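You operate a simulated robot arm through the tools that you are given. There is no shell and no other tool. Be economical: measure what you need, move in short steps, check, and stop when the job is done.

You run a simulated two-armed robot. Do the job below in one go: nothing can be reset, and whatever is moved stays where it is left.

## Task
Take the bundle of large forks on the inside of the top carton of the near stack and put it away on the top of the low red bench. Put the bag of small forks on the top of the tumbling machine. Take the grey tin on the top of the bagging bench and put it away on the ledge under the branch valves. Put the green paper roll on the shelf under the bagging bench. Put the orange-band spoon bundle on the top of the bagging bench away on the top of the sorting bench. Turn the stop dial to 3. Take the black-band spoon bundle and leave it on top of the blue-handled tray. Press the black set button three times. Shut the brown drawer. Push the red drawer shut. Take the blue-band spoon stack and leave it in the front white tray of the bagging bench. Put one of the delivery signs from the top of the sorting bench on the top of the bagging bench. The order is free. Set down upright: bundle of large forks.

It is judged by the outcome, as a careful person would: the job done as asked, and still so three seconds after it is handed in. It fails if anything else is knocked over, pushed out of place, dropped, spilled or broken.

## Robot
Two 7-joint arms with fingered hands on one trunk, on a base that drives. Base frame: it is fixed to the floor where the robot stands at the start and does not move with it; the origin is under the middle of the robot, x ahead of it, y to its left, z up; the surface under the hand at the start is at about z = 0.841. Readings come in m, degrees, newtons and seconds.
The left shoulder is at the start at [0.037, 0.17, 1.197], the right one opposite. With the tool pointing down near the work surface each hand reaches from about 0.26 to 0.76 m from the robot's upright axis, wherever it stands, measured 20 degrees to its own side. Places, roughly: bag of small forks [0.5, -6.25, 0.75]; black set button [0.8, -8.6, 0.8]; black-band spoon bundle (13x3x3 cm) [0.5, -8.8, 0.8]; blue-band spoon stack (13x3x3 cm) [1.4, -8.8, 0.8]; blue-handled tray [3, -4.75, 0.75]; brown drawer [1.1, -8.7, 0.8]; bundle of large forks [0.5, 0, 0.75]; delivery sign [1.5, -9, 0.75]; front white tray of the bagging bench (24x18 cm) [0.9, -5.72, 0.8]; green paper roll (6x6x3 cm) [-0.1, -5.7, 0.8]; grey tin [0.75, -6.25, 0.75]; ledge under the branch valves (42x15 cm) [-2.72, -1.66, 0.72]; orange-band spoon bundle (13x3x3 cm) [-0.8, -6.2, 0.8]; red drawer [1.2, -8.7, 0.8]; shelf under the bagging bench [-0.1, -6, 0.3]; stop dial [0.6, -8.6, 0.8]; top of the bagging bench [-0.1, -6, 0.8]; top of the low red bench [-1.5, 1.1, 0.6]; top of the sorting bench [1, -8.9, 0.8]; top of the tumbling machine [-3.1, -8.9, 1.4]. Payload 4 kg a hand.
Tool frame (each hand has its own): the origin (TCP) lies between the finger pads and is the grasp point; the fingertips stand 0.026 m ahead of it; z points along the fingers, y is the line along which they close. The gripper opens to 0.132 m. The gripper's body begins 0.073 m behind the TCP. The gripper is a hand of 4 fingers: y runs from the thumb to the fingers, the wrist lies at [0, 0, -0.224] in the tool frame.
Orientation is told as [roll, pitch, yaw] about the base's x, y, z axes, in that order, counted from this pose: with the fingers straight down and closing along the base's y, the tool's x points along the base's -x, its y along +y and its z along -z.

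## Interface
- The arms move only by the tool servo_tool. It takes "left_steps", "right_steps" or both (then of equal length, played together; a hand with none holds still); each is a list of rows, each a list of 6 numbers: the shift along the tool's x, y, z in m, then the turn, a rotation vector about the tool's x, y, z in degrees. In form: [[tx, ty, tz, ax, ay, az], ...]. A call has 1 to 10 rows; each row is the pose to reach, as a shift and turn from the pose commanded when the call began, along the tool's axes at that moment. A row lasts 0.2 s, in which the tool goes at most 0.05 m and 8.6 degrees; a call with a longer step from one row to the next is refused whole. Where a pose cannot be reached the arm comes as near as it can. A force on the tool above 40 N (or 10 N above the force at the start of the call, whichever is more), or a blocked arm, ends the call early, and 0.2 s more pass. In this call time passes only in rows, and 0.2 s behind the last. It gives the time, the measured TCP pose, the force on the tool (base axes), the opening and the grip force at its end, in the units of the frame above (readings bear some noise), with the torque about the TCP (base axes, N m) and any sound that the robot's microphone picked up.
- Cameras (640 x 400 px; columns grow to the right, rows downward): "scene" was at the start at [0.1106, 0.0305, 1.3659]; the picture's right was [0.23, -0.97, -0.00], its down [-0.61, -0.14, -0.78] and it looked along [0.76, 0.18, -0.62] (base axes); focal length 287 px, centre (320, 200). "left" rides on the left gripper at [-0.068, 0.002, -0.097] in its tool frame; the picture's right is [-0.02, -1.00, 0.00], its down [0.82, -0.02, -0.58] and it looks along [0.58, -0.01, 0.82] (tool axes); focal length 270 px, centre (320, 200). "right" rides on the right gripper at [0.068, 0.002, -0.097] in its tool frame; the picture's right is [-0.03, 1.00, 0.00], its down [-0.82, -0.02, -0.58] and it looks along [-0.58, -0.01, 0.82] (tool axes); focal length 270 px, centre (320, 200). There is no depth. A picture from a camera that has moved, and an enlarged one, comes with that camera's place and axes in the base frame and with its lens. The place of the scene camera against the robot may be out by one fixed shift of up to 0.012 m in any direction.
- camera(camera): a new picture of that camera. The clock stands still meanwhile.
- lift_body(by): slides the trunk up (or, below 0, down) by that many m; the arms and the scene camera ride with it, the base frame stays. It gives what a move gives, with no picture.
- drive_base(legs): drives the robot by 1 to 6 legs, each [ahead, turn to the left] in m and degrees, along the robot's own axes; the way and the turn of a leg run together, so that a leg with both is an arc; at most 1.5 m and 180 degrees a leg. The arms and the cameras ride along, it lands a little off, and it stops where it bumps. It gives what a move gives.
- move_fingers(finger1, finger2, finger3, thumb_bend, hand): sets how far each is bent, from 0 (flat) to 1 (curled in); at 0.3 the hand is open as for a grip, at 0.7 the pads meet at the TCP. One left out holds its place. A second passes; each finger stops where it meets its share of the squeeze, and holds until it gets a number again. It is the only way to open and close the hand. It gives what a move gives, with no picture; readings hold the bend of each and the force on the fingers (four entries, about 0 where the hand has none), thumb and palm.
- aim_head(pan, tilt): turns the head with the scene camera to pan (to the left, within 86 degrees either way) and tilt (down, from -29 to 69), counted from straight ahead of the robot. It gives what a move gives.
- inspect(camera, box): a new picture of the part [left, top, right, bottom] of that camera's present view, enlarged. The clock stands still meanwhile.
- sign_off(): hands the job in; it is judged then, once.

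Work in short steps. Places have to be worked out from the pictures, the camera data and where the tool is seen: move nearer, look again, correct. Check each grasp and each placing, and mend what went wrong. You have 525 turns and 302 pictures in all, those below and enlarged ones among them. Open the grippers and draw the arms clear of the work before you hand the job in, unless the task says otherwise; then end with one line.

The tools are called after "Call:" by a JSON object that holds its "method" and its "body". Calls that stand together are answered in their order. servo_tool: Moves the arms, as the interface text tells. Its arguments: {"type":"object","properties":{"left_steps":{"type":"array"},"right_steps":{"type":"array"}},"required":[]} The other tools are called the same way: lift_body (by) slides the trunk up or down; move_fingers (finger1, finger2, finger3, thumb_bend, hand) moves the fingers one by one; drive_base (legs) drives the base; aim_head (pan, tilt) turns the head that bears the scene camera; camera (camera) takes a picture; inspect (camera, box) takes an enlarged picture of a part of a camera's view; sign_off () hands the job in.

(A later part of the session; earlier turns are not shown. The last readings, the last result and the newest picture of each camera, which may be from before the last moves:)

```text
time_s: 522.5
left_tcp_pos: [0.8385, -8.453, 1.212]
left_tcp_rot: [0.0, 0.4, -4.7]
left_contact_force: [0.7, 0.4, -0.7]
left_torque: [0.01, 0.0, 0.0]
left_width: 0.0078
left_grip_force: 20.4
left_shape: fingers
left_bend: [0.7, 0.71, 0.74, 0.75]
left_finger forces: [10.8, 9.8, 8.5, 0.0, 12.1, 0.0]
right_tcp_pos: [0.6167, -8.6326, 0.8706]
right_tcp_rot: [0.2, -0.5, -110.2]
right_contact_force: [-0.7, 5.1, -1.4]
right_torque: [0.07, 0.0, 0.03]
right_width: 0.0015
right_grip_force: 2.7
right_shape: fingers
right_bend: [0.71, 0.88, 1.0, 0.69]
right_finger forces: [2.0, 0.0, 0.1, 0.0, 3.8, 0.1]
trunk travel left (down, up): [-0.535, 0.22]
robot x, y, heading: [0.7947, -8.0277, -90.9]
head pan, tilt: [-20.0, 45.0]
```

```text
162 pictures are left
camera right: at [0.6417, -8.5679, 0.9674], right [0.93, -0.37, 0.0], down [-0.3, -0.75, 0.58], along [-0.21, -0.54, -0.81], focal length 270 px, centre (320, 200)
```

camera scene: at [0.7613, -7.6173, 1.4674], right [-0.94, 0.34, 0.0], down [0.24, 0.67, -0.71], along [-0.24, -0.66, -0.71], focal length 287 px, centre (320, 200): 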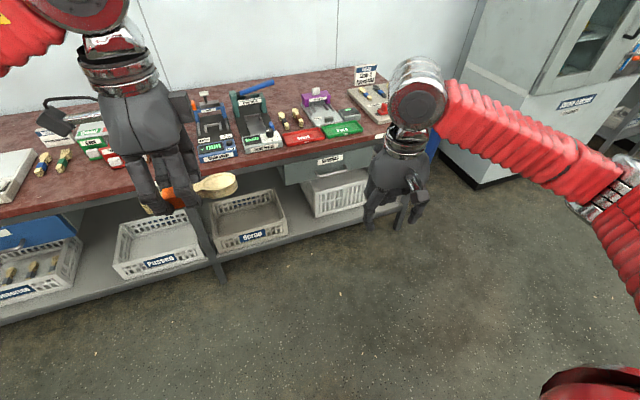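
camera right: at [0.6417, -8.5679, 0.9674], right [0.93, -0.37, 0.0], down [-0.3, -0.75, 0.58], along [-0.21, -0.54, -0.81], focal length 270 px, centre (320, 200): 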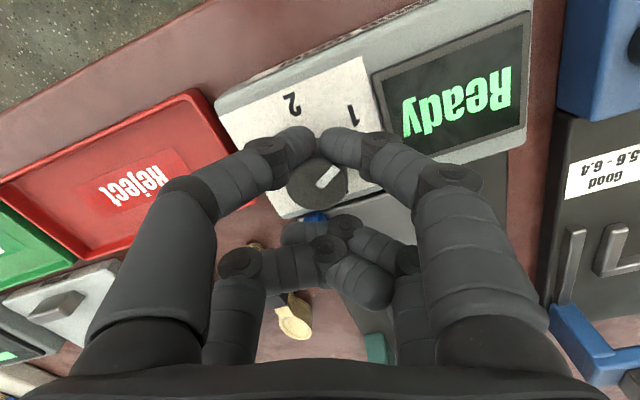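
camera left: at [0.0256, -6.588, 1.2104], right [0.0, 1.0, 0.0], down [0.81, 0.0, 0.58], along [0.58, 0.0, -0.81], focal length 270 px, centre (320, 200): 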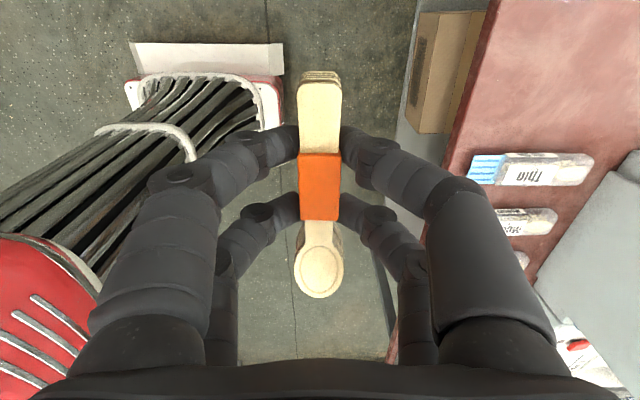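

The pair closes ~2 cm nearer the camera than the TCP, just beside the knob. I open, shift −0.021 in tool x, and pinch again.

Call:
{"method": "move_fingers", "body": {"hand": "right", "finger1": 0.5, "thumb_bend": 0.5}}

Call:
{"method": "servo_tool", "body": {"right_steps": [[-0.01, -0.001, 0, 0, 0, 0], [-0.021, -0.001, 0.0, 0, 0, 0]]}}

Call:
{"method": "move_fingers", "body": {"hand": "right", "finger1": 0.75, "thumb_bend": 0.75}}

Call:
{"method": "camera", "body": {"camera": "right"}}

```text
time_s: 523.5
left_tcp_pos: [0.8389, -8.453, 1.2111]
left_tcp_rot: [-0.1, 0.4, -4.8]
left_contact_force: [0.1, -0.2, -0.1]
left_torque: [-0.03, 0.03, -0.01]
left_width: 0.0079
left_grip_force: 21.2
left_shape: fingers
left_bend: [0.7, 0.71, 0.74, 0.75]
left_finger forces: [10.8, 9.9, 8.6, 0.0, 12.2, 0.0]
right_tcp_pos: [0.6162, -8.6331, 0.8703]
right_tcp_rot: [0.3, -0.4, -110.2]
right_contact_force: [-0.3, 0.8, 0.1]
right_torque: [0.02, 0.0, 0.01]
right_width: 0.0654
right_grip_force: 0.0
right_shape: fingers
right_bend: [0.5, 0.88, 1.0, 0.5]
right_finger forces: [0.0, 0.1, 0.0, 0.0, 0.0, 0.0]
trunk travel left (down, up): [-0.535, 0.22]
robot x, y, heading: [0.793, -8.0283, -90.6]
head pan, tilt: [-20.0, 45.0]
```

```text
time_s: 524.1
left_tcp_pos: [0.8386, -8.4531, 1.2119]
left_tcp_rot: [-0.1, 0.5, -4.9]
left_contact_force: [0.0, 0.0, 0.3]
left_torque: [0.01, -0.03, -0.01]
left_width: 0.0075
left_grip_force: 20.7
left_shape: fingers
left_bend: [0.7, 0.71, 0.74, 0.75]
left_finger forces: [10.9, 9.9, 8.5, 0.1, 12.1, 0.0]
right_tcp_pos: [0.6075, -8.6528, 0.8693]
right_tcp_rot: [0.3, -0.5, -110.0]
right_contact_force: [-0.1, -0.7, -1.4]
right_torque: [0.01, -0.01, -0.01]
right_width: 0.0655
right_grip_force: 0.0
right_shape: fingers
right_bend: [0.5, 0.88, 1.0, 0.5]
right_finger forces: [0.0, 0.0, 0.0, 0.0, 0.0, 0.0]
trunk travel left (down, up): [-0.535, 0.22]
robot x, y, heading: [0.7943, -8.0287, -90.8]
head pan, tilt: [-20.0, 45.0]
```

```text
time_s: 525.1
left_tcp_pos: [0.8376, -8.4531, 1.2108]
left_tcp_rot: [-0.1, 0.2, -4.7]
left_contact_force: [0.3, 0.4, 0.5]
left_torque: [0.02, 0.01, 0.02]
left_width: 0.0078
left_grip_force: 21.1
left_shape: fingers
left_bend: [0.7, 0.71, 0.74, 0.75]
left_finger forces: [10.8, 9.9, 8.5, 0.0, 12.2, 0.1]
right_tcp_pos: [0.6061, -8.6521, 0.8696]
right_tcp_rot: [0.3, -0.5, -110.1]
right_contact_force: [-4.1, 2.0, -1.9]
right_torque: [-0.04, 0.1, 0.09]
right_width: 0.0255
right_grip_force: 11.6
right_shape: fingers
right_bend: [0.62, 0.88, 1.0, 0.66]
right_finger forces: [8.6, 0.1, 0.0, 0.0, 14.2, 0.0]
trunk travel left (down, up): [-0.535, 0.22]
robot x, y, heading: [0.7914, -8.0319, -90.5]
head pan, tilt: [-20.0, 45.0]
```

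```text
161 pictures are left
camera right: at [0.6317, -8.5875, 0.9657], right [0.93, -0.37, 0.0], down [-0.3, -0.75, 0.58], along [-0.21, -0.54, -0.81], focal length 270 px, centre (320, 200)
```

right: 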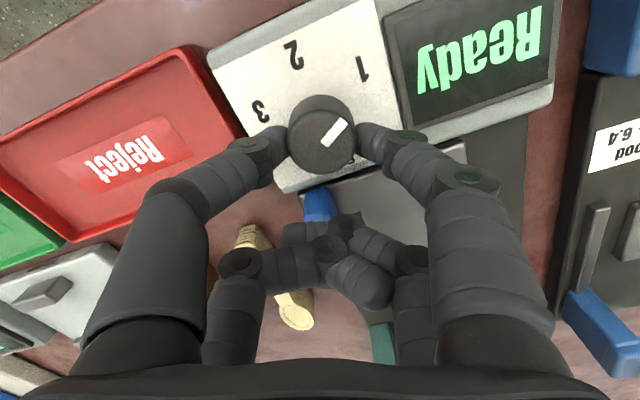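

Gripped (width 25 mm). I rotate the hand +48° about the knob axis (first stroke).

Call:
{"method": "servo_tool", "body": {"right_steps": [[0.0002, 0.003, 0, 0, 0, -8], [0.0008, 0.0059, 0, 0, 0, -16], [0.0019, 0.0087, 0, 0, 0, -24], [0.0033, 0.0114, 0, 0, 0, -32], [0.005, 0.0138, 0, 0, 0, -40], [0.0071, 0.016, 0, 0, 0, -48]]}}

Call:
{"method": "camera", "body": {"camera": "right"}}

```text
time_s: 526.5
left_tcp_pos: [0.8382, -8.454, 1.2117]
left_tcp_rot: [-0.2, 0.3, -4.8]
left_contact_force: [-0.8, -0.3, -0.4]
left_torque: [0.01, 0.01, -0.03]
left_width: 0.0076
left_grip_force: 21.1
left_shape: fingers
left_bend: [0.7, 0.71, 0.74, 0.75]
left_finger forces: [10.8, 9.9, 8.4, 0.0, 12.0, 0.0]
right_tcp_pos: [0.6251, -8.6535, 0.87]
right_tcp_rot: [-0.3, -0.5, -62.0]
right_contact_force: [-6.7, 0.6, -11.2]
right_torque: [-0.12, 0.0, 0.12]
right_width: 0.0254
right_grip_force: 9.9
right_shape: fingers
right_bend: [0.62, 0.88, 1.0, 0.66]
right_finger forces: [7.0, 0.1, 0.1, 0.0, 12.4, 0.1]
trunk travel left (down, up): [-0.535, 0.22]
robot x, y, heading: [0.7938, -8.0282, -90.7]
head pan, tilt: [-20.0, 45.0]
```

```text
160 pictures are left
camera right: at [0.5939, -8.5901, 0.9669], right [0.89, 0.45, 0.0], down [0.36, -0.73, 0.58], along [0.26, -0.52, -0.81], focal length 270 px, centre (320, 200)
```

right: 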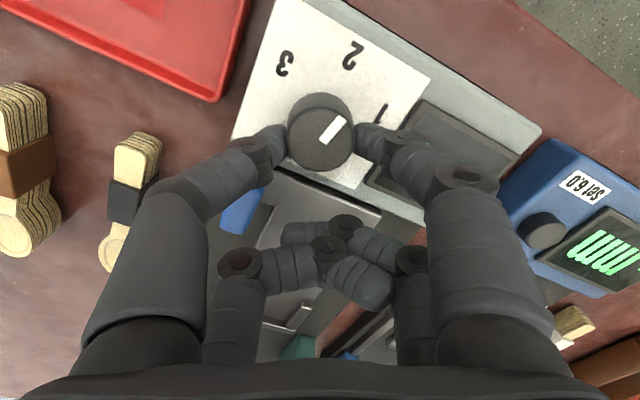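

The dial follows the hand (now between 1 and 2), no obstruction. I add 16° more before regripping.

Call:
{"method": "servo_tool", "body": {"right_steps": [[0.0002, 0.003, 0, 0, 0, -8], [0.0008, 0.0059, 0, 0, 0, -16], [0.0013, 0.0075, 0, 0, 0, -21]]}}

Call:
{"method": "move_fingers", "body": {"hand": "right", "finger1": 0.52, "thumb_bend": 0.52}}

Call:
{"method": "camera", "body": {"camera": "right"}}

```text
time_s: 527.3
left_tcp_pos: [0.8388, -8.4537, 1.2118]
left_tcp_rot: [0.0, 0.3, -4.7]
left_contact_force: [-0.5, -0.7, 0.0]
left_torque: [0.03, -0.03, 0.01]
left_width: 0.0078
left_grip_force: 20.4
left_shape: fingers
left_bend: [0.7, 0.71, 0.74, 0.75]
left_finger forces: [10.7, 9.9, 8.5, 0.0, 12.1, 0.1]
right_tcp_pos: [0.6313, -8.6481, 0.8704]
right_tcp_rot: [-0.3, -0.4, -41.0]
right_contact_force: [-7.5, 0.2, -8.1]
right_torque: [-0.07, -0.01, 0.11]
right_width: 0.0254
right_grip_force: 10.0
right_shape: fingers
right_bend: [0.62, 0.88, 1.0, 0.66]
right_finger forces: [7.5, 0.0, 0.0, 0.0, 11.7, 0.0]
trunk travel left (down, up): [-0.535, 0.22]
robot x, y, heading: [0.7859, -8.0318, -90.8]
head pan, tilt: [-20.0, 45.0]
```

```text
time_s: 528.3
left_tcp_pos: [0.8385, -8.4538, 1.2115]
left_tcp_rot: [-0.1, 0.4, -4.8]
left_contact_force: [-0.1, 0.3, -1.2]
left_torque: [0.03, -0.02, -0.01]
left_width: 0.0075
left_grip_force: 21.2
left_shape: fingers
left_bend: [0.7, 0.71, 0.74, 0.75]
left_finger forces: [10.8, 9.8, 8.4, 0.1, 12.2, 0.0]
right_tcp_pos: [0.6325, -8.6479, 0.8714]
right_tcp_rot: [-0.4, -0.4, -40.9]
right_contact_force: [0.9, 0.4, 0.2]
right_torque: [-0.02, -0.02, 0.02]
right_width: 0.0579
right_grip_force: 0.4
right_shape: fingers
right_bend: [0.52, 0.88, 1.0, 0.52]
right_finger forces: [0.1, 0.0, 0.1, 0.0, 0.3, 0.1]
trunk travel left (down, up): [-0.535, 0.22]
robot x, y, heading: [0.7907, -8.0288, -90.6]
head pan, tilt: [-20.0, 45.0]
```

```text
159 pictures are left
camera right: at [0.5816, -8.6001, 0.9675], right [0.68, 0.74, -0.01], down [0.6, -0.55, 0.58], along [0.43, -0.4, -0.81], focal length 270 px, centre (320, 200)
```

right: 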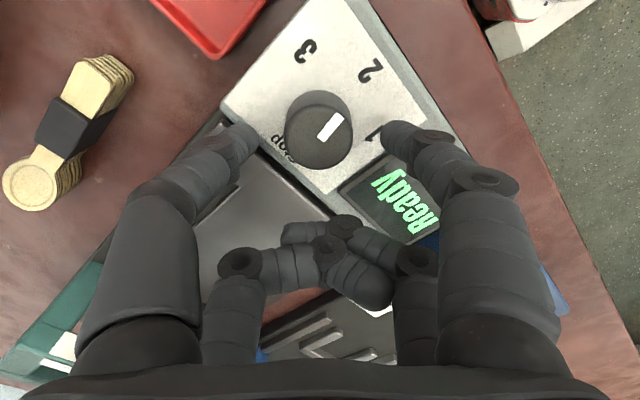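

The pointer is at 2. I swing the open fingers back 69° around the knob, regrip and make the second stroke.

Call:
{"method": "servo_tool", "body": {"right_steps": [[0.0002, -0.003, 0, 0, 0, 8], [0.0008, -0.0059, 0, 0, 0, 16], [0.0019, -0.0087, 0, 0, 0, 24], [0.0033, -0.0114, 0, 0, 0, 32], [0.005, -0.0138, 0, 0, 0, 40], [0.0071, -0.016, 0, 0, 0, 48], [0.0095, -0.0178, 0, 0, 0, 56], [0.0121, -0.0193, 0, 0, 0, 64], [0.0138, -0.0201, 0, 0, 0, 69]]}}

Call:
{"method": "camera", "body": {"camera": "right"}}

```text
time_s: 530.3
left_tcp_pos: [0.8392, -8.4531, 1.2108]
left_tcp_rot: [0.0, 0.4, -4.8]
left_contact_force: [-0.9, -0.1, 0.0]
left_torque: [-0.02, 0.0, 0.01]
left_width: 0.0077
left_grip_force: 20.4
left_shape: fingers
left_bend: [0.7, 0.71, 0.74, 0.75]
left_finger forces: [10.8, 9.9, 8.5, 0.0, 12.2, 0.0]
right_tcp_pos: [0.6097, -8.6531, 0.8723]
right_tcp_rot: [0.2, -0.5, -110.4]
right_contact_force: [0.2, 0.1, -0.1]
right_torque: [0.0, -0.01, -0.01]
right_width: 0.0582
right_grip_force: 0.0
right_shape: fingers
right_bend: [0.52, 0.88, 1.0, 0.52]
right_finger forces: [0.0, 0.0, 0.0, 0.0, 0.1, 0.0]
trunk travel left (down, up): [-0.535, 0.22]
robot x, y, heading: [0.7942, -8.0246, -90.7]
head pan, tilt: [-20.0, 45.0]
```

```text
158 pictures are left
camera right: at [0.6339, -8.588, 0.9692], right [0.93, -0.37, 0.0], down [-0.3, -0.75, 0.58], along [-0.21, -0.54, -0.81], focal length 270 px, centre (320, 200)
```

right: 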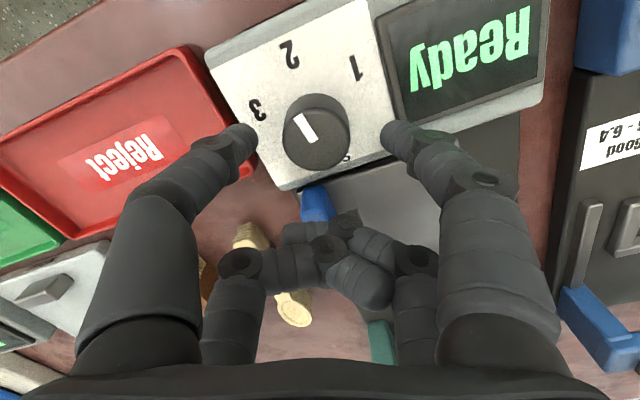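

The pointer stands exactly at 2; 3 is ~55° further. Grip and turn +55°.

Call:
{"method": "move_fingers", "body": {"hand": "right", "finger1": 0.75, "thumb_bend": 0.75}}

Call:
{"method": "servo_tool", "body": {"right_steps": [[0.0002, 0.003, 0, 0, 0, -8], [0.0008, 0.0059, 0, 0, 0, -16], [0.0019, 0.0087, 0, 0, 0, -24], [0.0033, 0.0114, 0, 0, 0, -32], [0.005, 0.0138, 0, 0, 0, -40], [0.0071, 0.016, 0, 0, 0, -48], [0.0092, 0.0176, 0, 0, 0, -55]]}}

Call:
{"method": "move_fingers", "body": {"hand": "right", "finger1": 0.52, "thumb_bend": 0.52}}

Call:
{"method": "servo_tool", "body": {"right_steps": [[0, 0, -0.04, 0, 0, 0], [0.02, 0.01, -0.08, 0, 0, 0]]}}

Call:
{"method": "camera", "body": {"camera": "right"}}

```text
time_s: 531.3
left_tcp_pos: [0.8366, -8.4525, 1.2116]
left_tcp_rot: [-0.2, 0.1, -4.9]
left_contact_force: [0.2, -0.5, -0.3]
left_torque: [0.01, 0.0, 0.01]
left_width: 0.0078
left_grip_force: 20.6
left_shape: fingers
left_bend: [0.7, 0.71, 0.74, 0.75]
left_finger forces: [10.8, 9.9, 8.5, 0.0, 12.1, 0.1]
right_tcp_pos: [0.6076, -8.6531, 0.8732]
right_tcp_rot: [0.2, -0.6, -110.2]
right_contact_force: [-6.7, 2.0, -2.5]
right_torque: [-0.04, 0.12, 0.16]
right_width: 0.025
right_grip_force: 12.1
right_shape: fingers
right_bend: [0.63, 0.88, 1.0, 0.66]
right_finger forces: [8.0, 0.0, 0.1, 0.0, 15.3, 0.0]
trunk travel left (down, up): [-0.535, 0.22]
robot x, y, heading: [0.7907, -8.0303, -90.7]
head pan, tilt: [-20.0, 45.0]
```

```text
time_s: 532.9
left_tcp_pos: [0.8387, -8.4539, 1.2112]
left_tcp_rot: [-0.1, 0.4, -4.7]
left_contact_force: [0.1, -0.9, -0.7]
left_torque: [0.02, -0.01, -0.01]
left_width: 0.0074
left_grip_force: 20.5
left_shape: fingers
left_bend: [0.7, 0.71, 0.74, 0.75]
left_finger forces: [10.8, 9.9, 8.5, 0.0, 12.1, 0.0]
right_tcp_pos: [0.6268, -8.6512, 0.8715]
right_tcp_rot: [-0.3, -0.6, -55.1]
right_contact_force: [-5.8, -1.2, 2.2]
right_torque: [0.06, 0.12, -0.05]
right_width: 0.0247
right_grip_force: 11.8
right_shape: fingers
right_bend: [0.64, 0.88, 1.0, 0.66]
right_finger forces: [10.2, 0.0, 0.0, 0.0, 14.4, 0.0]
trunk travel left (down, up): [-0.535, 0.22]
robot x, y, heading: [0.7937, -8.0242, -90.6]
head pan, tilt: [-20.0, 45.0]
```

```text
time_s: 533.9
left_tcp_pos: [0.8389, -8.4516, 1.2114]
left_tcp_rot: [-0.2, 0.4, -4.8]
left_contact_force: [-0.4, -0.1, 0.3]
left_torque: [0.0, 0.0, 0.03]
left_width: 0.0077
left_grip_force: 20.6
left_shape: fingers
left_bend: [0.7, 0.71, 0.74, 0.75]
left_finger forces: [10.7, 10.0, 8.4, 0.0, 12.1, 0.0]
right_tcp_pos: [0.627, -8.6514, 0.8724]
right_tcp_rot: [-0.3, -0.4, -55.2]
right_contact_force: [0.4, 0.3, -0.4]
right_torque: [0.0, 0.0, 0.01]
right_width: 0.0582
right_grip_force: 0.1
right_shape: fingers
right_bend: [0.52, 0.88, 1.0, 0.52]
right_finger forces: [0.1, 0.0, 0.0, 0.1, 0.0, 0.0]
trunk travel left (down, up): [-0.535, 0.22]
robot x, y, heading: [0.7952, -8.0291, -90.5]
head pan, tilt: [-20.0, 45.0]
```

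```text
time_s: 534.5
left_tcp_pos: [0.8379, -8.4516, 1.2114]
left_tcp_rot: [-0.1, 0.4, -4.8]
left_contact_force: [0.0, 0.1, -1.3]
left_torque: [0.01, -0.01, -0.03]
left_width: 0.0077
left_grip_force: 20.8
left_shape: fingers
left_bend: [0.7, 0.71, 0.74, 0.75]
left_finger forces: [10.9, 9.9, 8.5, 0.1, 12.1, 0.0]
right_tcp_pos: [0.6246, -8.6276, 0.9497]
right_tcp_rot: [-0.3, -0.5, -55.1]
right_contact_force: [0.6, -0.4, -0.7]
right_torque: [-0.02, 0.01, 0.02]
right_width: 0.0586
right_grip_force: 0.1
right_shape: fingers
right_bend: [0.52, 0.88, 1.0, 0.52]
right_finger forces: [0.0, 0.1, 0.0, 0.0, 0.0, 0.1]
trunk travel left (down, up): [-0.535, 0.22]
robot x, y, heading: [0.7938, -8.0286, -90.7]
head pan, tilt: [-20.0, 45.0]
```

```text
157 pictures are left
camera right: at [0.5874, -8.5695, 1.0471], right [0.83, 0.55, 0.0], down [0.45, -0.68, 0.58], along [0.32, -0.49, -0.81], focal length 270 px, centre (320, 200)
```

right: 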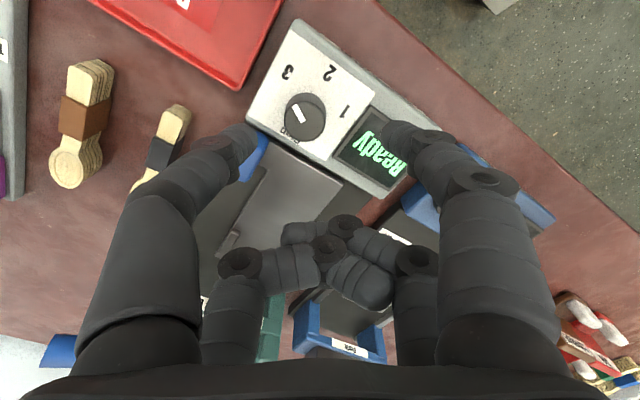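

Call:
{"method": "inspect", "body": {"camera": "right", "box": [250, 40, 390, 160]}}

```text
3.33 times, centred on (320, 100) of right
camera zoom: at [0.5874, -8.5695, 1.0471], right [0.83, 0.55, 0.0], down [0.45, -0.68, 0.58], along [0.32, -0.49, -0.81], focal length 901 px, centre (320, 533)
```

zoom: 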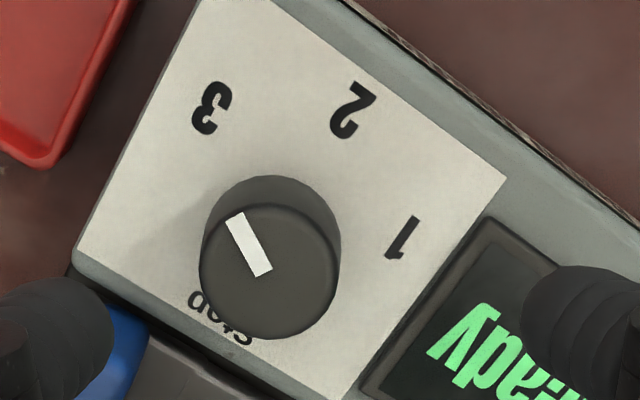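

The dial points to 3. Next the black set button on the depth gauge: I move the left hand a little aside and bring the right one (pinch closed) above the button.

Call:
{"method": "servo_tool", "body": {"left_steps": [[-0.03, 0, 0, 0, 0, 0], [-0.06, 0.01, 0, 0, 0, 0], [-0.1, 0.02, 0, 0, 0, 0], [-0.14, 0.03, 0, 0, 0, 0], [-0.16, 0.04, 0, 0, 0, 0]], "right_steps": [[-0.02, 0.02, -0.03, 0, 0, 7], [-0.04, 0.045, -0.05, 0, 0, 14], [-0.06, 0.07, -0.05, 0, 0, 21], [-0.08, 0.095, -0.05, 0, 0, 28], [-0.1, 0.115, -0.05, 0, 0, 35]]}}

Call:
{"method": "move_fingers", "body": {"hand": "right", "finger1": 0.72, "thumb_bend": 0.72}}

Call:
{"method": "camera", "body": {"camera": "right"}}

```text
time_s: 535.7
left_tcp_pos: [1.0044, -8.4259, 1.211]
left_tcp_rot: [-0.1, 0.4, -4.8]
left_contact_force: [0.4, 0.4, 0.2]
left_torque: [0.01, 0.01, 0.01]
left_width: 0.008
left_grip_force: 20.9
left_shape: fingers
left_bend: [0.7, 0.71, 0.74, 0.75]
left_finger forces: [10.7, 9.9, 8.5, 0.0, 12.1, 0.0]
right_tcp_pos: [0.7786, -8.6461, 0.9993]
right_tcp_rot: [0.0, -0.7, -90.2]
right_contact_force: [0.3, 0.3, -0.2]
right_torque: [-0.04, 0.03, 0.02]
right_width: 0.0586
right_grip_force: 0.1
right_shape: fingers
right_bend: [0.52, 0.88, 1.0, 0.52]
right_finger forces: [0.0, 0.0, 0.0, 0.1, 0.0, 0.0]
trunk travel left (down, up): [-0.535, 0.22]
robot x, y, heading: [0.7917, -8.0315, -90.9]
head pan, tilt: [-20.0, 45.0]
```

```text
time_s: 536.7
left_tcp_pos: [1.0023, -8.4256, 1.2111]
left_tcp_rot: [-0.1, 0.3, -4.9]
left_contact_force: [-0.4, 0.9, -0.1]
left_torque: [0.03, -0.04, -0.03]
left_width: 0.0076
left_grip_force: 20.3
left_shape: fingers
left_bend: [0.7, 0.71, 0.74, 0.75]
left_finger forces: [10.8, 9.8, 8.5, 0.1, 12.0, 0.1]
right_tcp_pos: [0.7766, -8.6462, 0.9986]
right_tcp_rot: [0.1, -0.6, -90.1]
right_contact_force: [-0.3, -0.4, 0.4]
right_torque: [0.01, 0.01, -0.01]
right_width: 0.0
right_grip_force: 0.0
right_shape: fingers
right_bend: [0.71, 0.88, 1.0, 0.71]
right_finger forces: [0.0, 0.0, 0.0, 0.1, 0.0, 0.0]
trunk travel left (down, up): [-0.535, 0.22]
robot x, y, heading: [0.7902, -8.0297, -90.7]
head pan, tilt: [-20.0, 45.0]
```

```text
155 pictures are left
camera right: at [0.7782, -8.5764, 1.0955], right [1.0, -0.03, 0.0], down [-0.02, -0.81, 0.59], along [-0.01, -0.59, -0.81], focal length 270 px, centre (320, 200)
```

right: 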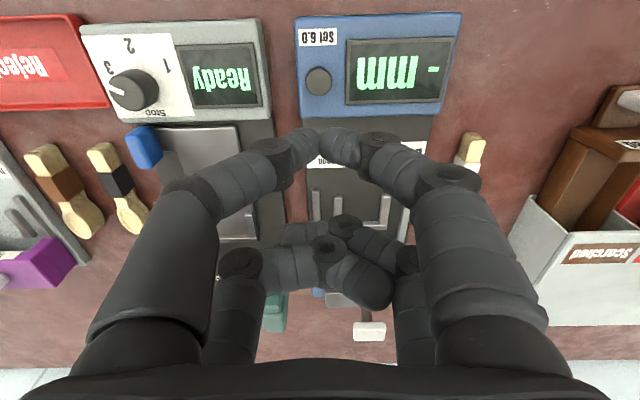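

The pinched tips are right above the button. I lower toward it.

Call:
{"method": "servo_tool", "body": {"right_steps": [[-0.003, 0, 0.03, 0, 0, 0], [-0.003, 0, 0.06, 0, 0, 0], [-0.003, 0, 0.085, 0, 0, 0], [-0.003, 0, 0.1, 0, 0, 0]]}}

Call:
{"method": "camera", "body": {"camera": "right"}}

```text
time_s: 537.7
left_tcp_pos: [1.002, -8.4263, 1.2109]
left_tcp_rot: [-0.1, 0.4, -4.9]
left_contact_force: [0.7, -0.1, -0.4]
left_torque: [0.01, 0.01, -0.01]
left_width: 0.0079
left_grip_force: 20.9
left_shape: fingers
left_bend: [0.7, 0.71, 0.74, 0.75]
left_finger forces: [10.8, 9.9, 8.5, 0.0, 12.2, 0.0]
right_tcp_pos: [0.7763, -8.6498, 0.8995]
right_tcp_rot: [0.2, -0.6, -90.1]
right_contact_force: [0.4, 0.8, 0.2]
right_torque: [-0.05, 0.02, 0.01]
right_width: 0.0
right_grip_force: 0.1
right_shape: fingers
right_bend: [0.71, 0.88, 1.0, 0.71]
right_finger forces: [0.0, 0.1, 0.0, 0.0, 0.0, 0.0]
trunk travel left (down, up): [-0.535, 0.22]
robot x, y, heading: [0.7966, -8.0282, -90.9]
head pan, tilt: [-20.0, 45.0]
```

```text
154 pictures are left
camera right: at [0.7775, -8.5801, 0.9967], right [1.0, -0.03, 0.0], down [-0.02, -0.81, 0.59], along [-0.01, -0.59, -0.81], focal length 270 px, centre (320, 200)
```

right: 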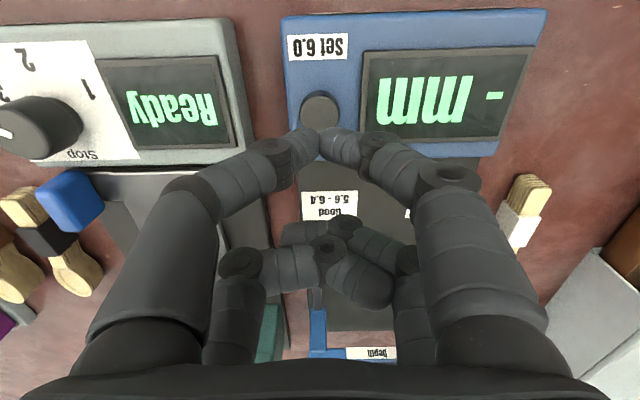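

Call:
{"method": "servo_tool", "body": {"right_steps": [[0.003, 0, 0.008, 0, 0, 0], [0.003, 0, 0.014, 0, 0, 0], [0.003, 0, 0.018, 0, 0, 0], [0.003, 0, 0.022, 0, 0, 0]]}}

```text
time_s: 538.7
left_tcp_pos: [1.0011, -8.4274, 1.2113]
left_tcp_rot: [-0.2, 0.5, -4.8]
left_contact_force: [-1.3, -0.5, -0.8]
left_torque: [0.03, -0.01, -0.02]
left_width: 0.0077
left_grip_force: 20.4
left_shape: fingers
left_bend: [0.7, 0.71, 0.74, 0.75]
left_finger forces: [10.8, 9.8, 8.5, 0.0, 12.1, 0.1]
right_tcp_pos: [0.7754, -8.6458, 0.8799]
right_tcp_rot: [0.1, -0.6, -90.1]
right_contact_force: [-0.4, 0.7, 0.1]
right_torque: [0.0, -0.02, 0.0]
right_width: 0.0
right_grip_force: 0.2
right_shape: fingers
right_bend: [0.71, 0.88, 1.0, 0.71]
right_finger forces: [0.1, 0.1, 0.1, 0.0, 0.0, 0.1]
trunk travel left (down, up): [-0.535, 0.22]
robot x, y, heading: [0.7916, -8.0312, -90.8]
head pan, tilt: [-20.0, 45.0]
```

Call:
{"method": "servo_tool", "body": {"right_steps": [[0, 0, 0.004, 0, 0, 0], [0, 0, 0.008, 0, 0, 0], [0, 0, 0.011, 0, 0, 0]]}}

Call:
{"method": "camera", "body": {"camera": "right"}}

```text
time_s: 539.5
left_tcp_pos: [1.0024, -8.4268, 1.2096]
left_tcp_rot: [-0.1, 0.4, -4.8]
left_contact_force: [-0.4, -0.1, -0.6]
left_torque: [-0.03, 0.02, -0.01]
left_width: 0.0077
left_grip_force: 20.4
left_shape: fingers
left_bend: [0.7, 0.71, 0.74, 0.75]
left_finger forces: [10.8, 9.8, 8.5, 0.1, 12.1, 0.0]
right_tcp_pos: [0.7774, -8.6442, 0.8687]
right_tcp_rot: [0.1, -0.5, -90.1]
right_contact_force: [-0.6, -0.4, 0.2]
right_torque: [-0.03, -0.03, 0.02]
right_width: 0.0002
right_grip_force: 0.0
right_shape: fingers
right_bend: [0.71, 0.88, 1.0, 0.71]
right_finger forces: [0.1, 0.1, 0.0, 0.0, 0.0, 0.1]
trunk travel left (down, up): [-0.535, 0.22]
robot x, y, heading: [0.7932, -8.027, -90.9]
head pan, tilt: [-20.0, 45.0]
```

```text
153 pictures are left
camera right: at [0.7781, -8.5753, 0.9645], right [1.0, -0.03, 0.0], down [-0.02, -0.81, 0.59], along [-0.01, -0.59, -0.81], focal length 270 px, centre (320, 200)
```

right: 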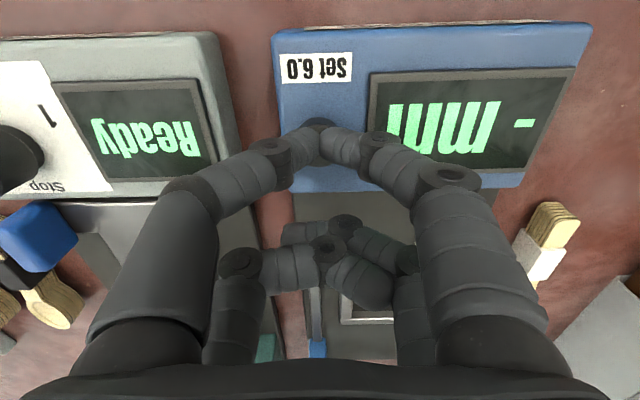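

Call:
{"method": "servo_tool", "body": {"right_steps": [[0.002, 0, 0.004, 0, 0, 0], [0.002, 0, 0.007, 0, 0, 0], [0.002, 0, 0.01, 0, 0, 0]]}}

```text
time_s: 540.3
left_tcp_pos: [1.0026, -8.425, 1.211]
left_tcp_rot: [-0.2, 0.3, -4.8]
left_contact_force: [0.1, -0.3, -0.1]
left_torque: [0.01, -0.03, -0.01]
left_width: 0.0076
left_grip_force: 20.4
left_shape: fingers
left_bend: [0.7, 0.71, 0.74, 0.75]
left_finger forces: [10.8, 9.8, 8.5, 0.1, 12.1, 0.0]
right_tcp_pos: [0.7763, -8.6435, 0.8601]
right_tcp_rot: [0.1, -0.6, -90.1]
right_contact_force: [-2.8, 0.8, 10.5]
right_torque: [0.17, 0.11, 0.04]
right_width: 0.0
right_grip_force: 5.3
right_shape: fingers
right_bend: [0.72, 0.88, 1.0, 0.72]
right_finger forces: [0.0, 0.1, 0.1, 0.0, 11.1, 0.0]
trunk travel left (down, up): [-0.535, 0.22]
robot x, y, heading: [0.7915, -8.0259, -90.7]
head pan, tilt: [-20.0, 45.0]
heard: click
```

A click – first press. I release.

Call:
{"method": "servo_tool", "body": {"right_steps": [[0, 0, -0.008, 0, 0, 0], [0, 0, -0.016, 0, 0, 0], [0, 0, -0.016, 0, 0, 0]]}}

Call:
{"method": "inspect", "body": {"camera": "right", "box": [250, 20, 610, 220]}}

```text
time_s: 541.1
left_tcp_pos: [1.0027, -8.4279, 1.2095]
left_tcp_rot: [-0.1, 0.3, -4.8]
left_contact_force: [-0.1, 0.2, 0.5]
left_torque: [-0.01, 0.02, 0.0]
left_width: 0.0076
left_grip_force: 20.9
left_shape: fingers
left_bend: [0.7, 0.71, 0.74, 0.75]
left_finger forces: [10.9, 9.9, 8.4, 0.0, 12.1, 0.0]
right_tcp_pos: [0.7766, -8.6433, 0.8727]
right_tcp_rot: [0.0, -0.4, -90.2]
right_contact_force: [1.0, 0.2, 1.1]
right_torque: [-0.02, -0.02, 0.0]
right_width: 0.0
right_grip_force: 0.1
right_shape: fingers
right_bend: [0.71, 0.88, 1.0, 0.71]
right_finger forces: [0.0, 0.1, 0.0, 0.1, 0.0, 0.0]
trunk travel left (down, up): [-0.535, 0.22]
robot x, y, heading: [0.7901, -8.0285, -90.6]
head pan, tilt: [-20.0, 45.0]
```

```text
1.78 times, centred on (430, 120) of right
camera zoom: at [0.7781, -8.5729, 0.9705], right [1.0, -0.03, 0.0], down [-0.02, -0.81, 0.58], along [-0.02, -0.58, -0.81], focal length 480 px, centre (124, 342)
```

zoom: 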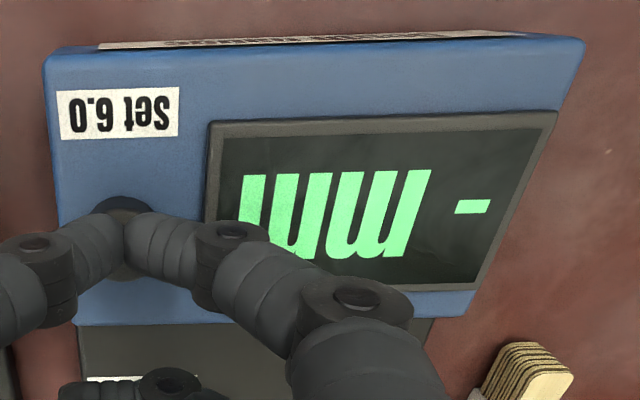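

Second press: down and back up.

Call:
{"method": "servo_tool", "body": {"right_steps": [[0.001, 0, 0.008, 0, 0, 0], [0.001, 0, 0.016, 0, 0, 0], [0.001, 0, 0.017, 0, 0, 0], [0, 0, 0.005, 0, 0, 0], [0, 0, 0, 0, 0, 0]]}}

```text
time_s: 542.3
left_tcp_pos: [1.002, -8.4261, 1.2115]
left_tcp_rot: [-0.1, 0.3, -4.7]
left_contact_force: [0.2, -0.5, -0.1]
left_torque: [0.0, 0.05, 0.01]
left_width: 0.0075
left_grip_force: 20.7
left_shape: fingers
left_bend: [0.7, 0.71, 0.74, 0.75]
left_finger forces: [10.7, 9.8, 8.6, 0.0, 12.2, 0.0]
right_tcp_pos: [0.777, -8.6436, 0.8758]
right_tcp_rot: [0.0, -0.5, -90.1]
right_contact_force: [-1.2, 0.0, -1.1]
right_torque: [-0.05, -0.05, 0.03]
right_width: 0.0
right_grip_force: 0.0
right_shape: fingers
right_bend: [0.71, 0.88, 1.0, 0.71]
right_finger forces: [0.0, 0.0, 0.0, 0.0, 0.0, 0.0]
trunk travel left (down, up): [-0.535, 0.22]
robot x, y, heading: [0.7946, -8.0272, -90.6]
head pan, tilt: [-20.0, 45.0]
heard: click
```

Second click. Third press.

Call:
{"method": "servo_tool", "body": {"right_steps": [[0.001, 0, 0.008, 0, 0, 0], [0.001, 0, 0.016, 0, 0, 0], [0.001, 0, 0.017, 0, 0, 0], [0, 0, 0.005, 0, 0, 0], [0, 0, 0, 0, 0, 0]]}}

```text
time_s: 543.5
left_tcp_pos: [1.0025, -8.4276, 1.2106]
left_tcp_rot: [-0.1, 0.4, -4.7]
left_contact_force: [-0.3, -0.6, -1.0]
left_torque: [0.01, 0.01, -0.01]
left_width: 0.0077
left_grip_force: 20.7
left_shape: fingers
left_bend: [0.7, 0.71, 0.74, 0.75]
left_finger forces: [10.9, 9.8, 8.5, 0.0, 12.1, 0.0]
right_tcp_pos: [0.7773, -8.6437, 0.8736]
right_tcp_rot: [0.0, -0.5, -90.1]
right_contact_force: [0.2, -0.3, 0.2]
right_torque: [0.01, 0.0, 0.01]
right_width: 0.0
right_grip_force: 0.1
right_shape: fingers
right_bend: [0.71, 0.88, 1.0, 0.71]
right_finger forces: [0.0, 0.1, 0.0, 0.0, 0.0, 0.0]
trunk travel left (down, up): [-0.535, 0.22]
robot x, y, heading: [0.7898, -8.0299, -90.6]
head pan, tilt: [-20.0, 45.0]
heard: click
```

Three clicks. I raise the hand and check the display.

Call:
{"method": "servo_tool", "body": {"right_steps": [[0, 0, -0.04, 0, 0, 0], [0, 0, -0.08, 0, 0, 0], [0, 0, -0.12, 0, 0, 0], [0.03, 0, -0.15, 0, 0, 0]]}}

Call:
{"method": "camera", "body": {"camera": "right"}}

```text
time_s: 544.5
left_tcp_pos: [1.0025, -8.4259, 1.2107]
left_tcp_rot: [-0.3, 0.4, -4.9]
left_contact_force: [0.4, -0.3, 0.2]
left_torque: [-0.01, -0.02, 0.04]
left_width: 0.0076
left_grip_force: 20.7
left_shape: fingers
left_bend: [0.7, 0.71, 0.74, 0.75]
left_finger forces: [10.7, 9.8, 8.6, 0.1, 12.1, 0.0]
right_tcp_pos: [0.7761, -8.6106, 1.0259]
right_tcp_rot: [0.0, -0.5, -90.2]
right_contact_force: [1.0, 0.4, 0.0]
right_torque: [-0.04, -0.01, 0.02]
right_width: 0.0001
right_grip_force: 0.0
right_shape: fingers
right_bend: [0.71, 0.88, 1.0, 0.71]
right_finger forces: [0.0, 0.1, 0.0, 0.0, 0.0, 0.1]
trunk travel left (down, up): [-0.535, 0.22]
robot x, y, heading: [0.7919, -8.0303, -90.8]
head pan, tilt: [-20.0, 45.0]
```

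```text
151 pictures are left
camera right: at [0.7778, -8.5416, 1.1225], right [1.0, -0.03, 0.0], down [-0.02, -0.81, 0.59], along [-0.02, -0.59, -0.81], focal length 270 px, centre (320, 200)
```

right: 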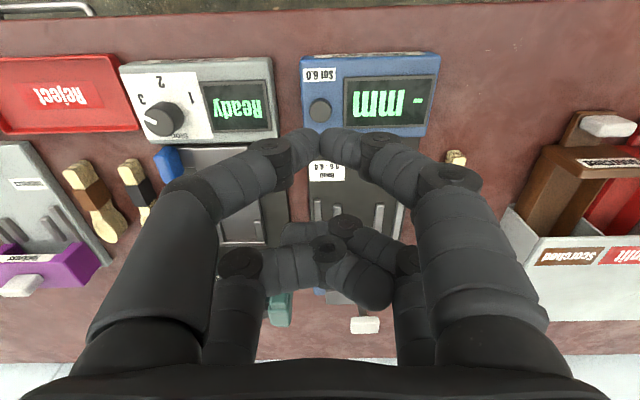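

Button done. For the drawers I shift the robot 0.4 m east.

Call:
{"method": "drive_base", "body": {"legs": [[-0.5, 0], [0, 40], [0.62, 0], [0, -40]]}}

Call:
{"method": "aim_head", "body": {"pan": 0, "tilt": 50}}

Call:
{"method": "camera", "body": {"camera": "scene"}}

```text
time_s: 554.7
left_tcp_pos: [1.4088, -8.3922, 1.2105]
left_tcp_rot: [-0.1, 0.4, -3.6]
left_contact_force: [0.0, 0.2, -1.0]
left_torque: [0.0, 0.01, -0.02]
left_width: 0.0077
left_grip_force: 20.9
left_shape: fingers
left_bend: [0.7, 0.71, 0.74, 0.75]
left_finger forces: [10.9, 9.9, 8.6, 0.1, 12.2, 0.0]
right_tcp_pos: [1.1879, -8.5836, 1.0252]
right_tcp_rot: [0.0, -0.5, -88.8]
right_contact_force: [-0.6, -0.3, 0.0]
right_torque: [0.03, -0.04, 0.03]
right_width: 0.0
right_grip_force: 0.0
right_shape: fingers
right_bend: [0.71, 0.88, 1.0, 0.71]
right_finger forces: [0.1, 0.0, 0.0, 0.1, 0.0, 0.0]
trunk travel left (down, up): [-0.535, 0.22]
robot x, y, heading: [1.2141, -7.9994, -89.3]
head pan, tilt: [-20.0, 45.0]
```

```text
time_s: 555.5
left_tcp_pos: [1.4103, -8.3919, 1.2108]
left_tcp_rot: [-0.2, 0.4, -3.5]
left_contact_force: [0.2, -0.8, -0.6]
left_torque: [0.01, -0.01, 0.02]
left_width: 0.0079
left_grip_force: 20.5
left_shape: fingers
left_bend: [0.7, 0.71, 0.74, 0.75]
left_finger forces: [10.9, 9.9, 8.6, 0.0, 12.3, 0.0]
right_tcp_pos: [1.1897, -8.5812, 1.0259]
right_tcp_rot: [0.0, -0.7, -88.8]
right_contact_force: [-0.6, 0.0, 0.9]
right_torque: [0.02, -0.01, -0.02]
right_width: 0.0001
right_grip_force: 0.1
right_shape: fingers
right_bend: [0.71, 0.88, 1.0, 0.71]
right_finger forces: [0.1, 0.0, 0.1, 0.0, 0.0, 0.1]
trunk travel left (down, up): [-0.535, 0.22]
robot x, y, heading: [1.2151, -7.9984, -89.3]
head pan, tilt: [0.0, 50.0]
```

```text
150 pictures are left
camera scene: at [1.2116, -8.0825, 1.4605], right [-1.0, -0.01, 0.0], down [-0.01, 0.77, -0.64], along [0.01, -0.64, -0.77], focal length 287 px, centre (320, 200)
```

scene: 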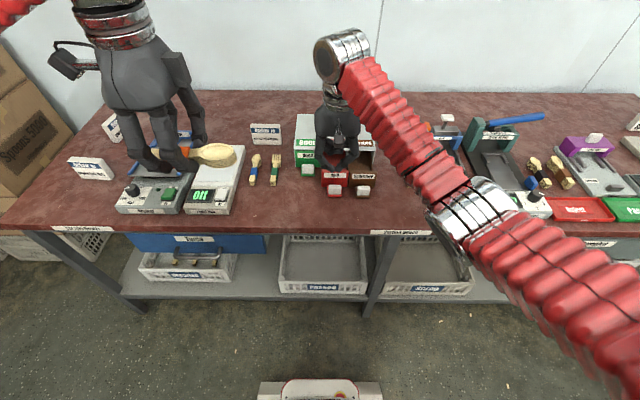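

Call:
{"method": "camera", "body": {"camera": "right"}}

Call:
{"method": "inspect", "body": {"camera": "scene", "box": [280, 100, 400, 210]}}

```text
149 pictures are left
camera right: at [1.1897, -8.5124, 1.1226], right [1.0, 0.0, 0.0], down [0.0, -0.81, 0.59], along [0.0, -0.59, -0.81], focal length 270 px, centre (320, 200)
```

right: 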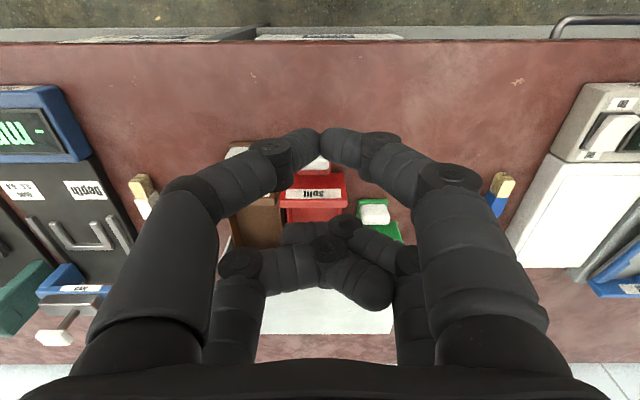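

```text
3.64 times, centred on (340, 155) of scene
camera zoom: at [1.2116, -8.0825, 1.4605], right [-1.0, -0.01, 0.0], down [-0.01, 0.77, -0.64], along [0.01, -0.64, -0.77], focal length 1043 px, centre (247, 364)
```

zoom: 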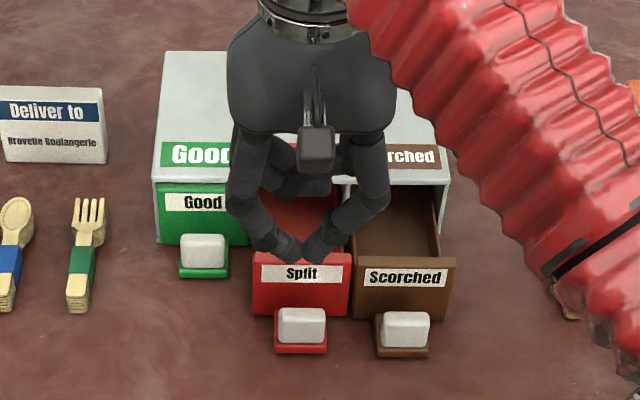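

I swap the pinch to the far pair (fingers 2 and 3 down, the others curled) so it leads, and lower it in front of the red drawer's knob at [1.178, -8.65].

Call:
{"method": "move_fingers", "body": {"hand": "right", "finger1": 1.0, "finger2": 0.71, "finger3": 0.71, "thumb_bend": 1.0}}

Call:
{"method": "servo_tool", "body": {"right_steps": [[0.01, -0.012, 0.04, 0, 0, 0], [0.015, -0.012, 0.08, 0, 0, 0], [0.015, -0.012, 0.12, 0, 0, 0]]}}

Call:
{"method": "camera", "body": {"camera": "right"}}

Call:
{"method": "inspect", "body": {"camera": "scene", "box": [260, 100, 420, 230]}}

```text
time_s: 556.5
left_tcp_pos: [1.4083, -8.3916, 1.2116]
left_tcp_rot: [-0.2, 0.4, -3.5]
left_contact_force: [0.6, -0.3, 0.0]
left_torque: [-0.02, -0.01, 0.02]
left_width: 0.008
left_grip_force: 21.1
left_shape: fingers
left_bend: [0.7, 0.71, 0.74, 0.75]
left_finger forces: [10.9, 9.9, 8.6, 0.0, 12.1, 0.0]
right_tcp_pos: [1.1874, -8.5814, 1.0257]
right_tcp_rot: [0.0, -0.6, -88.7]
right_contact_force: [-0.4, 0.2, 0.2]
right_torque: [-0.01, 0.0, 0.0]
right_width: 0.0063
right_grip_force: 0.1
right_shape: fingers
right_bend: [0.96, 0.71, 0.71, 1.0]
right_finger forces: [0.0, 0.0, 0.0, 0.0, 0.0, 0.1]
trunk travel left (down, up): [-0.535, 0.22]
robot x, y, heading: [1.2152, -7.9988, -89.1]
head pan, tilt: [0.0, 50.0]
```

```text
time_s: 557.3
left_tcp_pos: [1.4093, -8.3917, 1.2116]
left_tcp_rot: [-0.1, 0.3, -3.5]
left_contact_force: [0.4, -0.3, 0.5]
left_torque: [0.01, -0.01, -0.02]
left_width: 0.0074
left_grip_force: 21.0
left_shape: fingers
left_bend: [0.7, 0.71, 0.74, 0.75]
left_finger forces: [10.9, 9.9, 8.6, 0.0, 12.1, 0.1]
right_tcp_pos: [1.1746, -8.5705, 0.9064]
right_tcp_rot: [0.1, -0.7, -88.8]
right_contact_force: [-0.2, 0.9, 0.7]
right_torque: [0.01, 0.02, -0.01]
right_width: 0.0061
right_grip_force: 0.1
right_shape: fingers
right_bend: [0.96, 0.71, 0.71, 1.0]
right_finger forces: [0.0, 0.0, 0.0, 0.0, 0.1, 0.0]
trunk travel left (down, up): [-0.535, 0.22]
robot x, y, heading: [1.2129, -7.9978, -88.9]
head pan, tilt: [0.0, 50.0]
```

```text
147 pictures are left
camera right: at [1.1744, -8.5002, 1.0027], right [1.0, 0.0, 0.0], down [0.0, -0.81, 0.59], along [0.0, -0.59, -0.81], focal length 270 px, centre (320, 200)
```

right: 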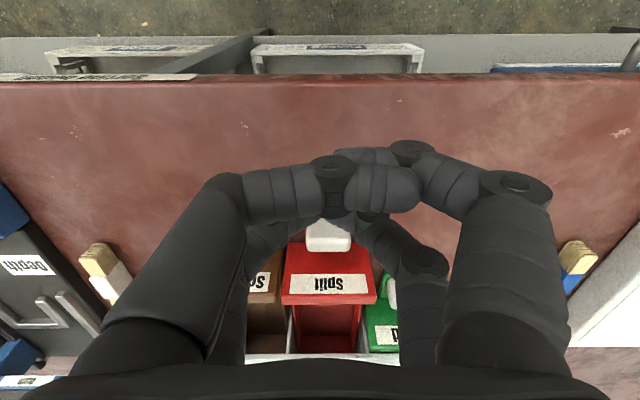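

```text
3.08 times, centred on (340, 165) of scene
camera zoom: at [1.2091, -8.0828, 1.4605], right [-1.0, -0.01, 0.0], down [-0.01, 0.77, -0.64], along [0.01, -0.64, -0.77], focal length 882 px, centre (258, 308)
```

zoom: 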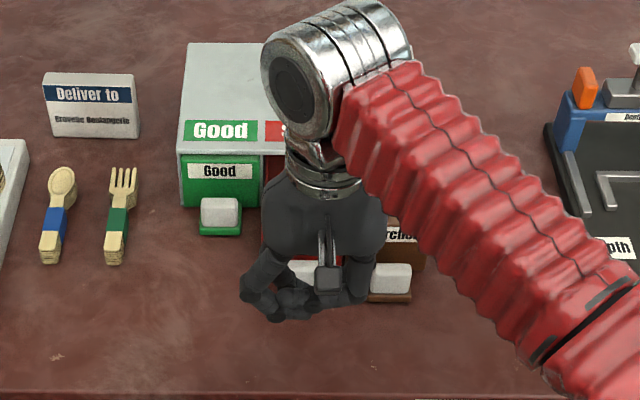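

The fingers hang in front of the red knob. I lower to knob height.

Call:
{"method": "servo_tool", "body": {"right_steps": [[0, 0.002, 0.03, 0, 0, 0], [0, 0.002, 0.055, 0, 0, 0]]}}

Call:
{"method": "servo_tool", "body": {"right_steps": [[-0.02, 0, 0, 0, 0, 0], [-0.04, 0, 0, 0, 0, 0], [-0.06, 0, 0, 0, 0, 0], [-0.08, 0, 0, 0, 0, 0]]}}

Call:
{"method": "camera", "body": {"camera": "right"}}

```text
time_s: 557.9
left_tcp_pos: [1.4088, -8.3914, 1.2111]
left_tcp_rot: [-0.2, 0.3, -3.5]
left_contact_force: [0.3, -0.1, -0.3]
left_torque: [0.0, 0.0, -0.02]
left_width: 0.0078
left_grip_force: 20.6
left_shape: fingers
left_bend: [0.7, 0.71, 0.74, 0.75]
left_finger forces: [10.9, 9.8, 8.7, 0.0, 12.2, 0.0]
right_tcp_pos: [1.176, -8.5695, 0.8494]
right_tcp_rot: [0.0, -0.6, -88.7]
right_contact_force: [0.5, -0.4, -1.3]
right_torque: [0.04, 0.0, -0.01]
right_width: 0.0063
right_grip_force: 0.1
right_shape: fingers
right_bend: [0.96, 0.71, 0.71, 1.0]
right_finger forces: [0.1, 0.1, 0.0, 0.0, 0.1, 0.1]
trunk travel left (down, up): [-0.535, 0.22]
robot x, y, heading: [1.2128, -7.9975, -89.2]
head pan, tilt: [0.0, 50.0]
```

```text
time_s: 558.9
left_tcp_pos: [1.4085, -8.3908, 1.2107]
left_tcp_rot: [-0.2, 0.4, -3.5]
left_contact_force: [-0.3, 0.8, -0.3]
left_torque: [-0.02, -0.04, -0.01]
left_width: 0.0078
left_grip_force: 21.0
left_shape: fingers
left_bend: [0.7, 0.71, 0.74, 0.75]
left_finger forces: [11.0, 9.9, 8.6, 0.0, 12.3, 0.0]
right_tcp_pos: [1.1792, -8.6401, 0.8541]
right_tcp_rot: [0.0, -0.7, -88.8]
right_contact_force: [-0.3, -0.1, -0.3]
right_torque: [0.01, -0.01, 0.02]
right_width: 0.0061
right_grip_force: 0.1
right_shape: fingers
right_bend: [0.96, 0.71, 0.71, 1.0]
right_finger forces: [0.1, 0.0, 0.1, 0.1, 0.1, 0.0]
right hand out of reach, approached as far as the arm can: row 4
trunk travel left (down, up): [-0.535, 0.22]
robot x, y, heading: [1.2162, -8.0001, -89.1]
head pan, tilt: [0.0, 50.0]
```

```text
145 pictures are left
camera right: at [1.1791, -8.5694, 0.949], right [1.0, 0.0, 0.0], down [0.0, -0.81, 0.59], along [0.0, -0.59, -0.81], focal length 270 px, centre (320, 200)
```

right: 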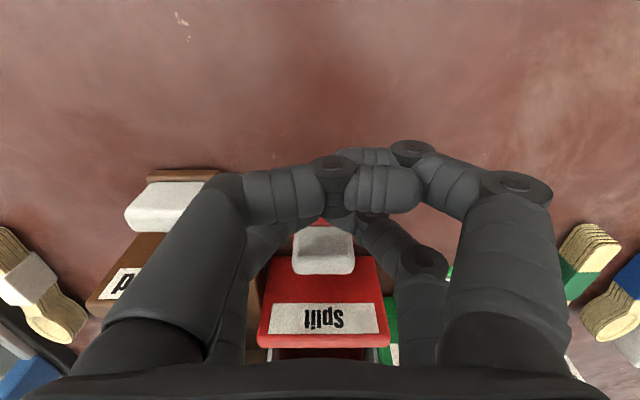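

The red drawer has moved about half-way; the arm is at its reach, so I let the base push the remaining few centimetres.

Call:
{"method": "servo_tool", "body": {"right_steps": [[0.015, 0, 0, 0, 0, 0]]}}

Call:
{"method": "drive_base", "body": {"legs": [[0.05, 0]]}}

Call:
{"method": "camera", "body": {"camera": "right"}}

```text
time_s: 559.3
left_tcp_pos: [1.4079, -8.391, 1.2108]
left_tcp_rot: [-0.1, 0.3, -3.5]
left_contact_force: [-0.1, 0.8, -0.7]
left_torque: [-0.01, -0.01, 0.0]
left_width: 0.0077
left_grip_force: 20.6
left_shape: fingers
left_bend: [0.7, 0.71, 0.74, 0.75]
left_finger forces: [10.9, 9.9, 8.6, 0.0, 12.2, 0.0]
right_tcp_pos: [1.1767, -8.6233, 0.8536]
right_tcp_rot: [0.0, -0.8, -88.9]
right_contact_force: [-0.8, 0.2, -0.4]
right_torque: [-0.04, -0.01, 0.03]
right_width: 0.0062
right_grip_force: 0.1
right_shape: fingers
right_bend: [0.96, 0.71, 0.71, 1.0]
right_finger forces: [0.0, 0.0, 0.1, 0.0, 0.1, 0.1]
trunk travel left (down, up): [-0.535, 0.22]
robot x, y, heading: [1.2154, -7.9988, -89.1]
head pan, tilt: [0.0, 50.0]
```

```text
time_s: 560.2
left_tcp_pos: [1.4087, -8.4451, 1.2097]
left_tcp_rot: [0.0, 0.3, -3.5]
left_contact_force: [-0.7, -0.7, -1.0]
left_torque: [0.09, -0.01, 0.0]
left_width: 0.0077
left_grip_force: 20.7
left_shape: fingers
left_bend: [0.7, 0.71, 0.74, 0.75]
left_finger forces: [10.9, 9.9, 8.5, 0.1, 12.2, 0.0]
right_tcp_pos: [1.1778, -8.6762, 0.8513]
right_tcp_rot: [0.0, -0.5, -88.8]
right_contact_force: [-0.8, 0.1, -0.6]
right_torque: [0.04, 0.01, 0.02]
right_width: 0.0062
right_grip_force: 0.0
right_shape: fingers
right_bend: [0.96, 0.71, 0.71, 1.0]
right_finger forces: [0.1, 0.0, 0.0, 0.0, 0.1, 0.0]
trunk travel left (down, up): [-0.535, 0.22]
robot x, y, heading: [1.2176, -8.0528, -89.0]
head pan, tilt: [0.0, 50.0]
```

```text
144 pictures are left
camera right: at [1.1785, -8.6063, 0.9479], right [1.0, -0.01, 0.0], down [0.0, -0.81, 0.58], along [0.0, -0.58, -0.81], focal length 270 px, centre (320, 200)
```

right: 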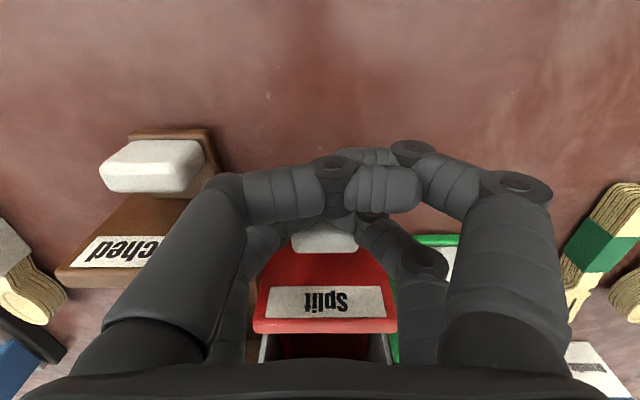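

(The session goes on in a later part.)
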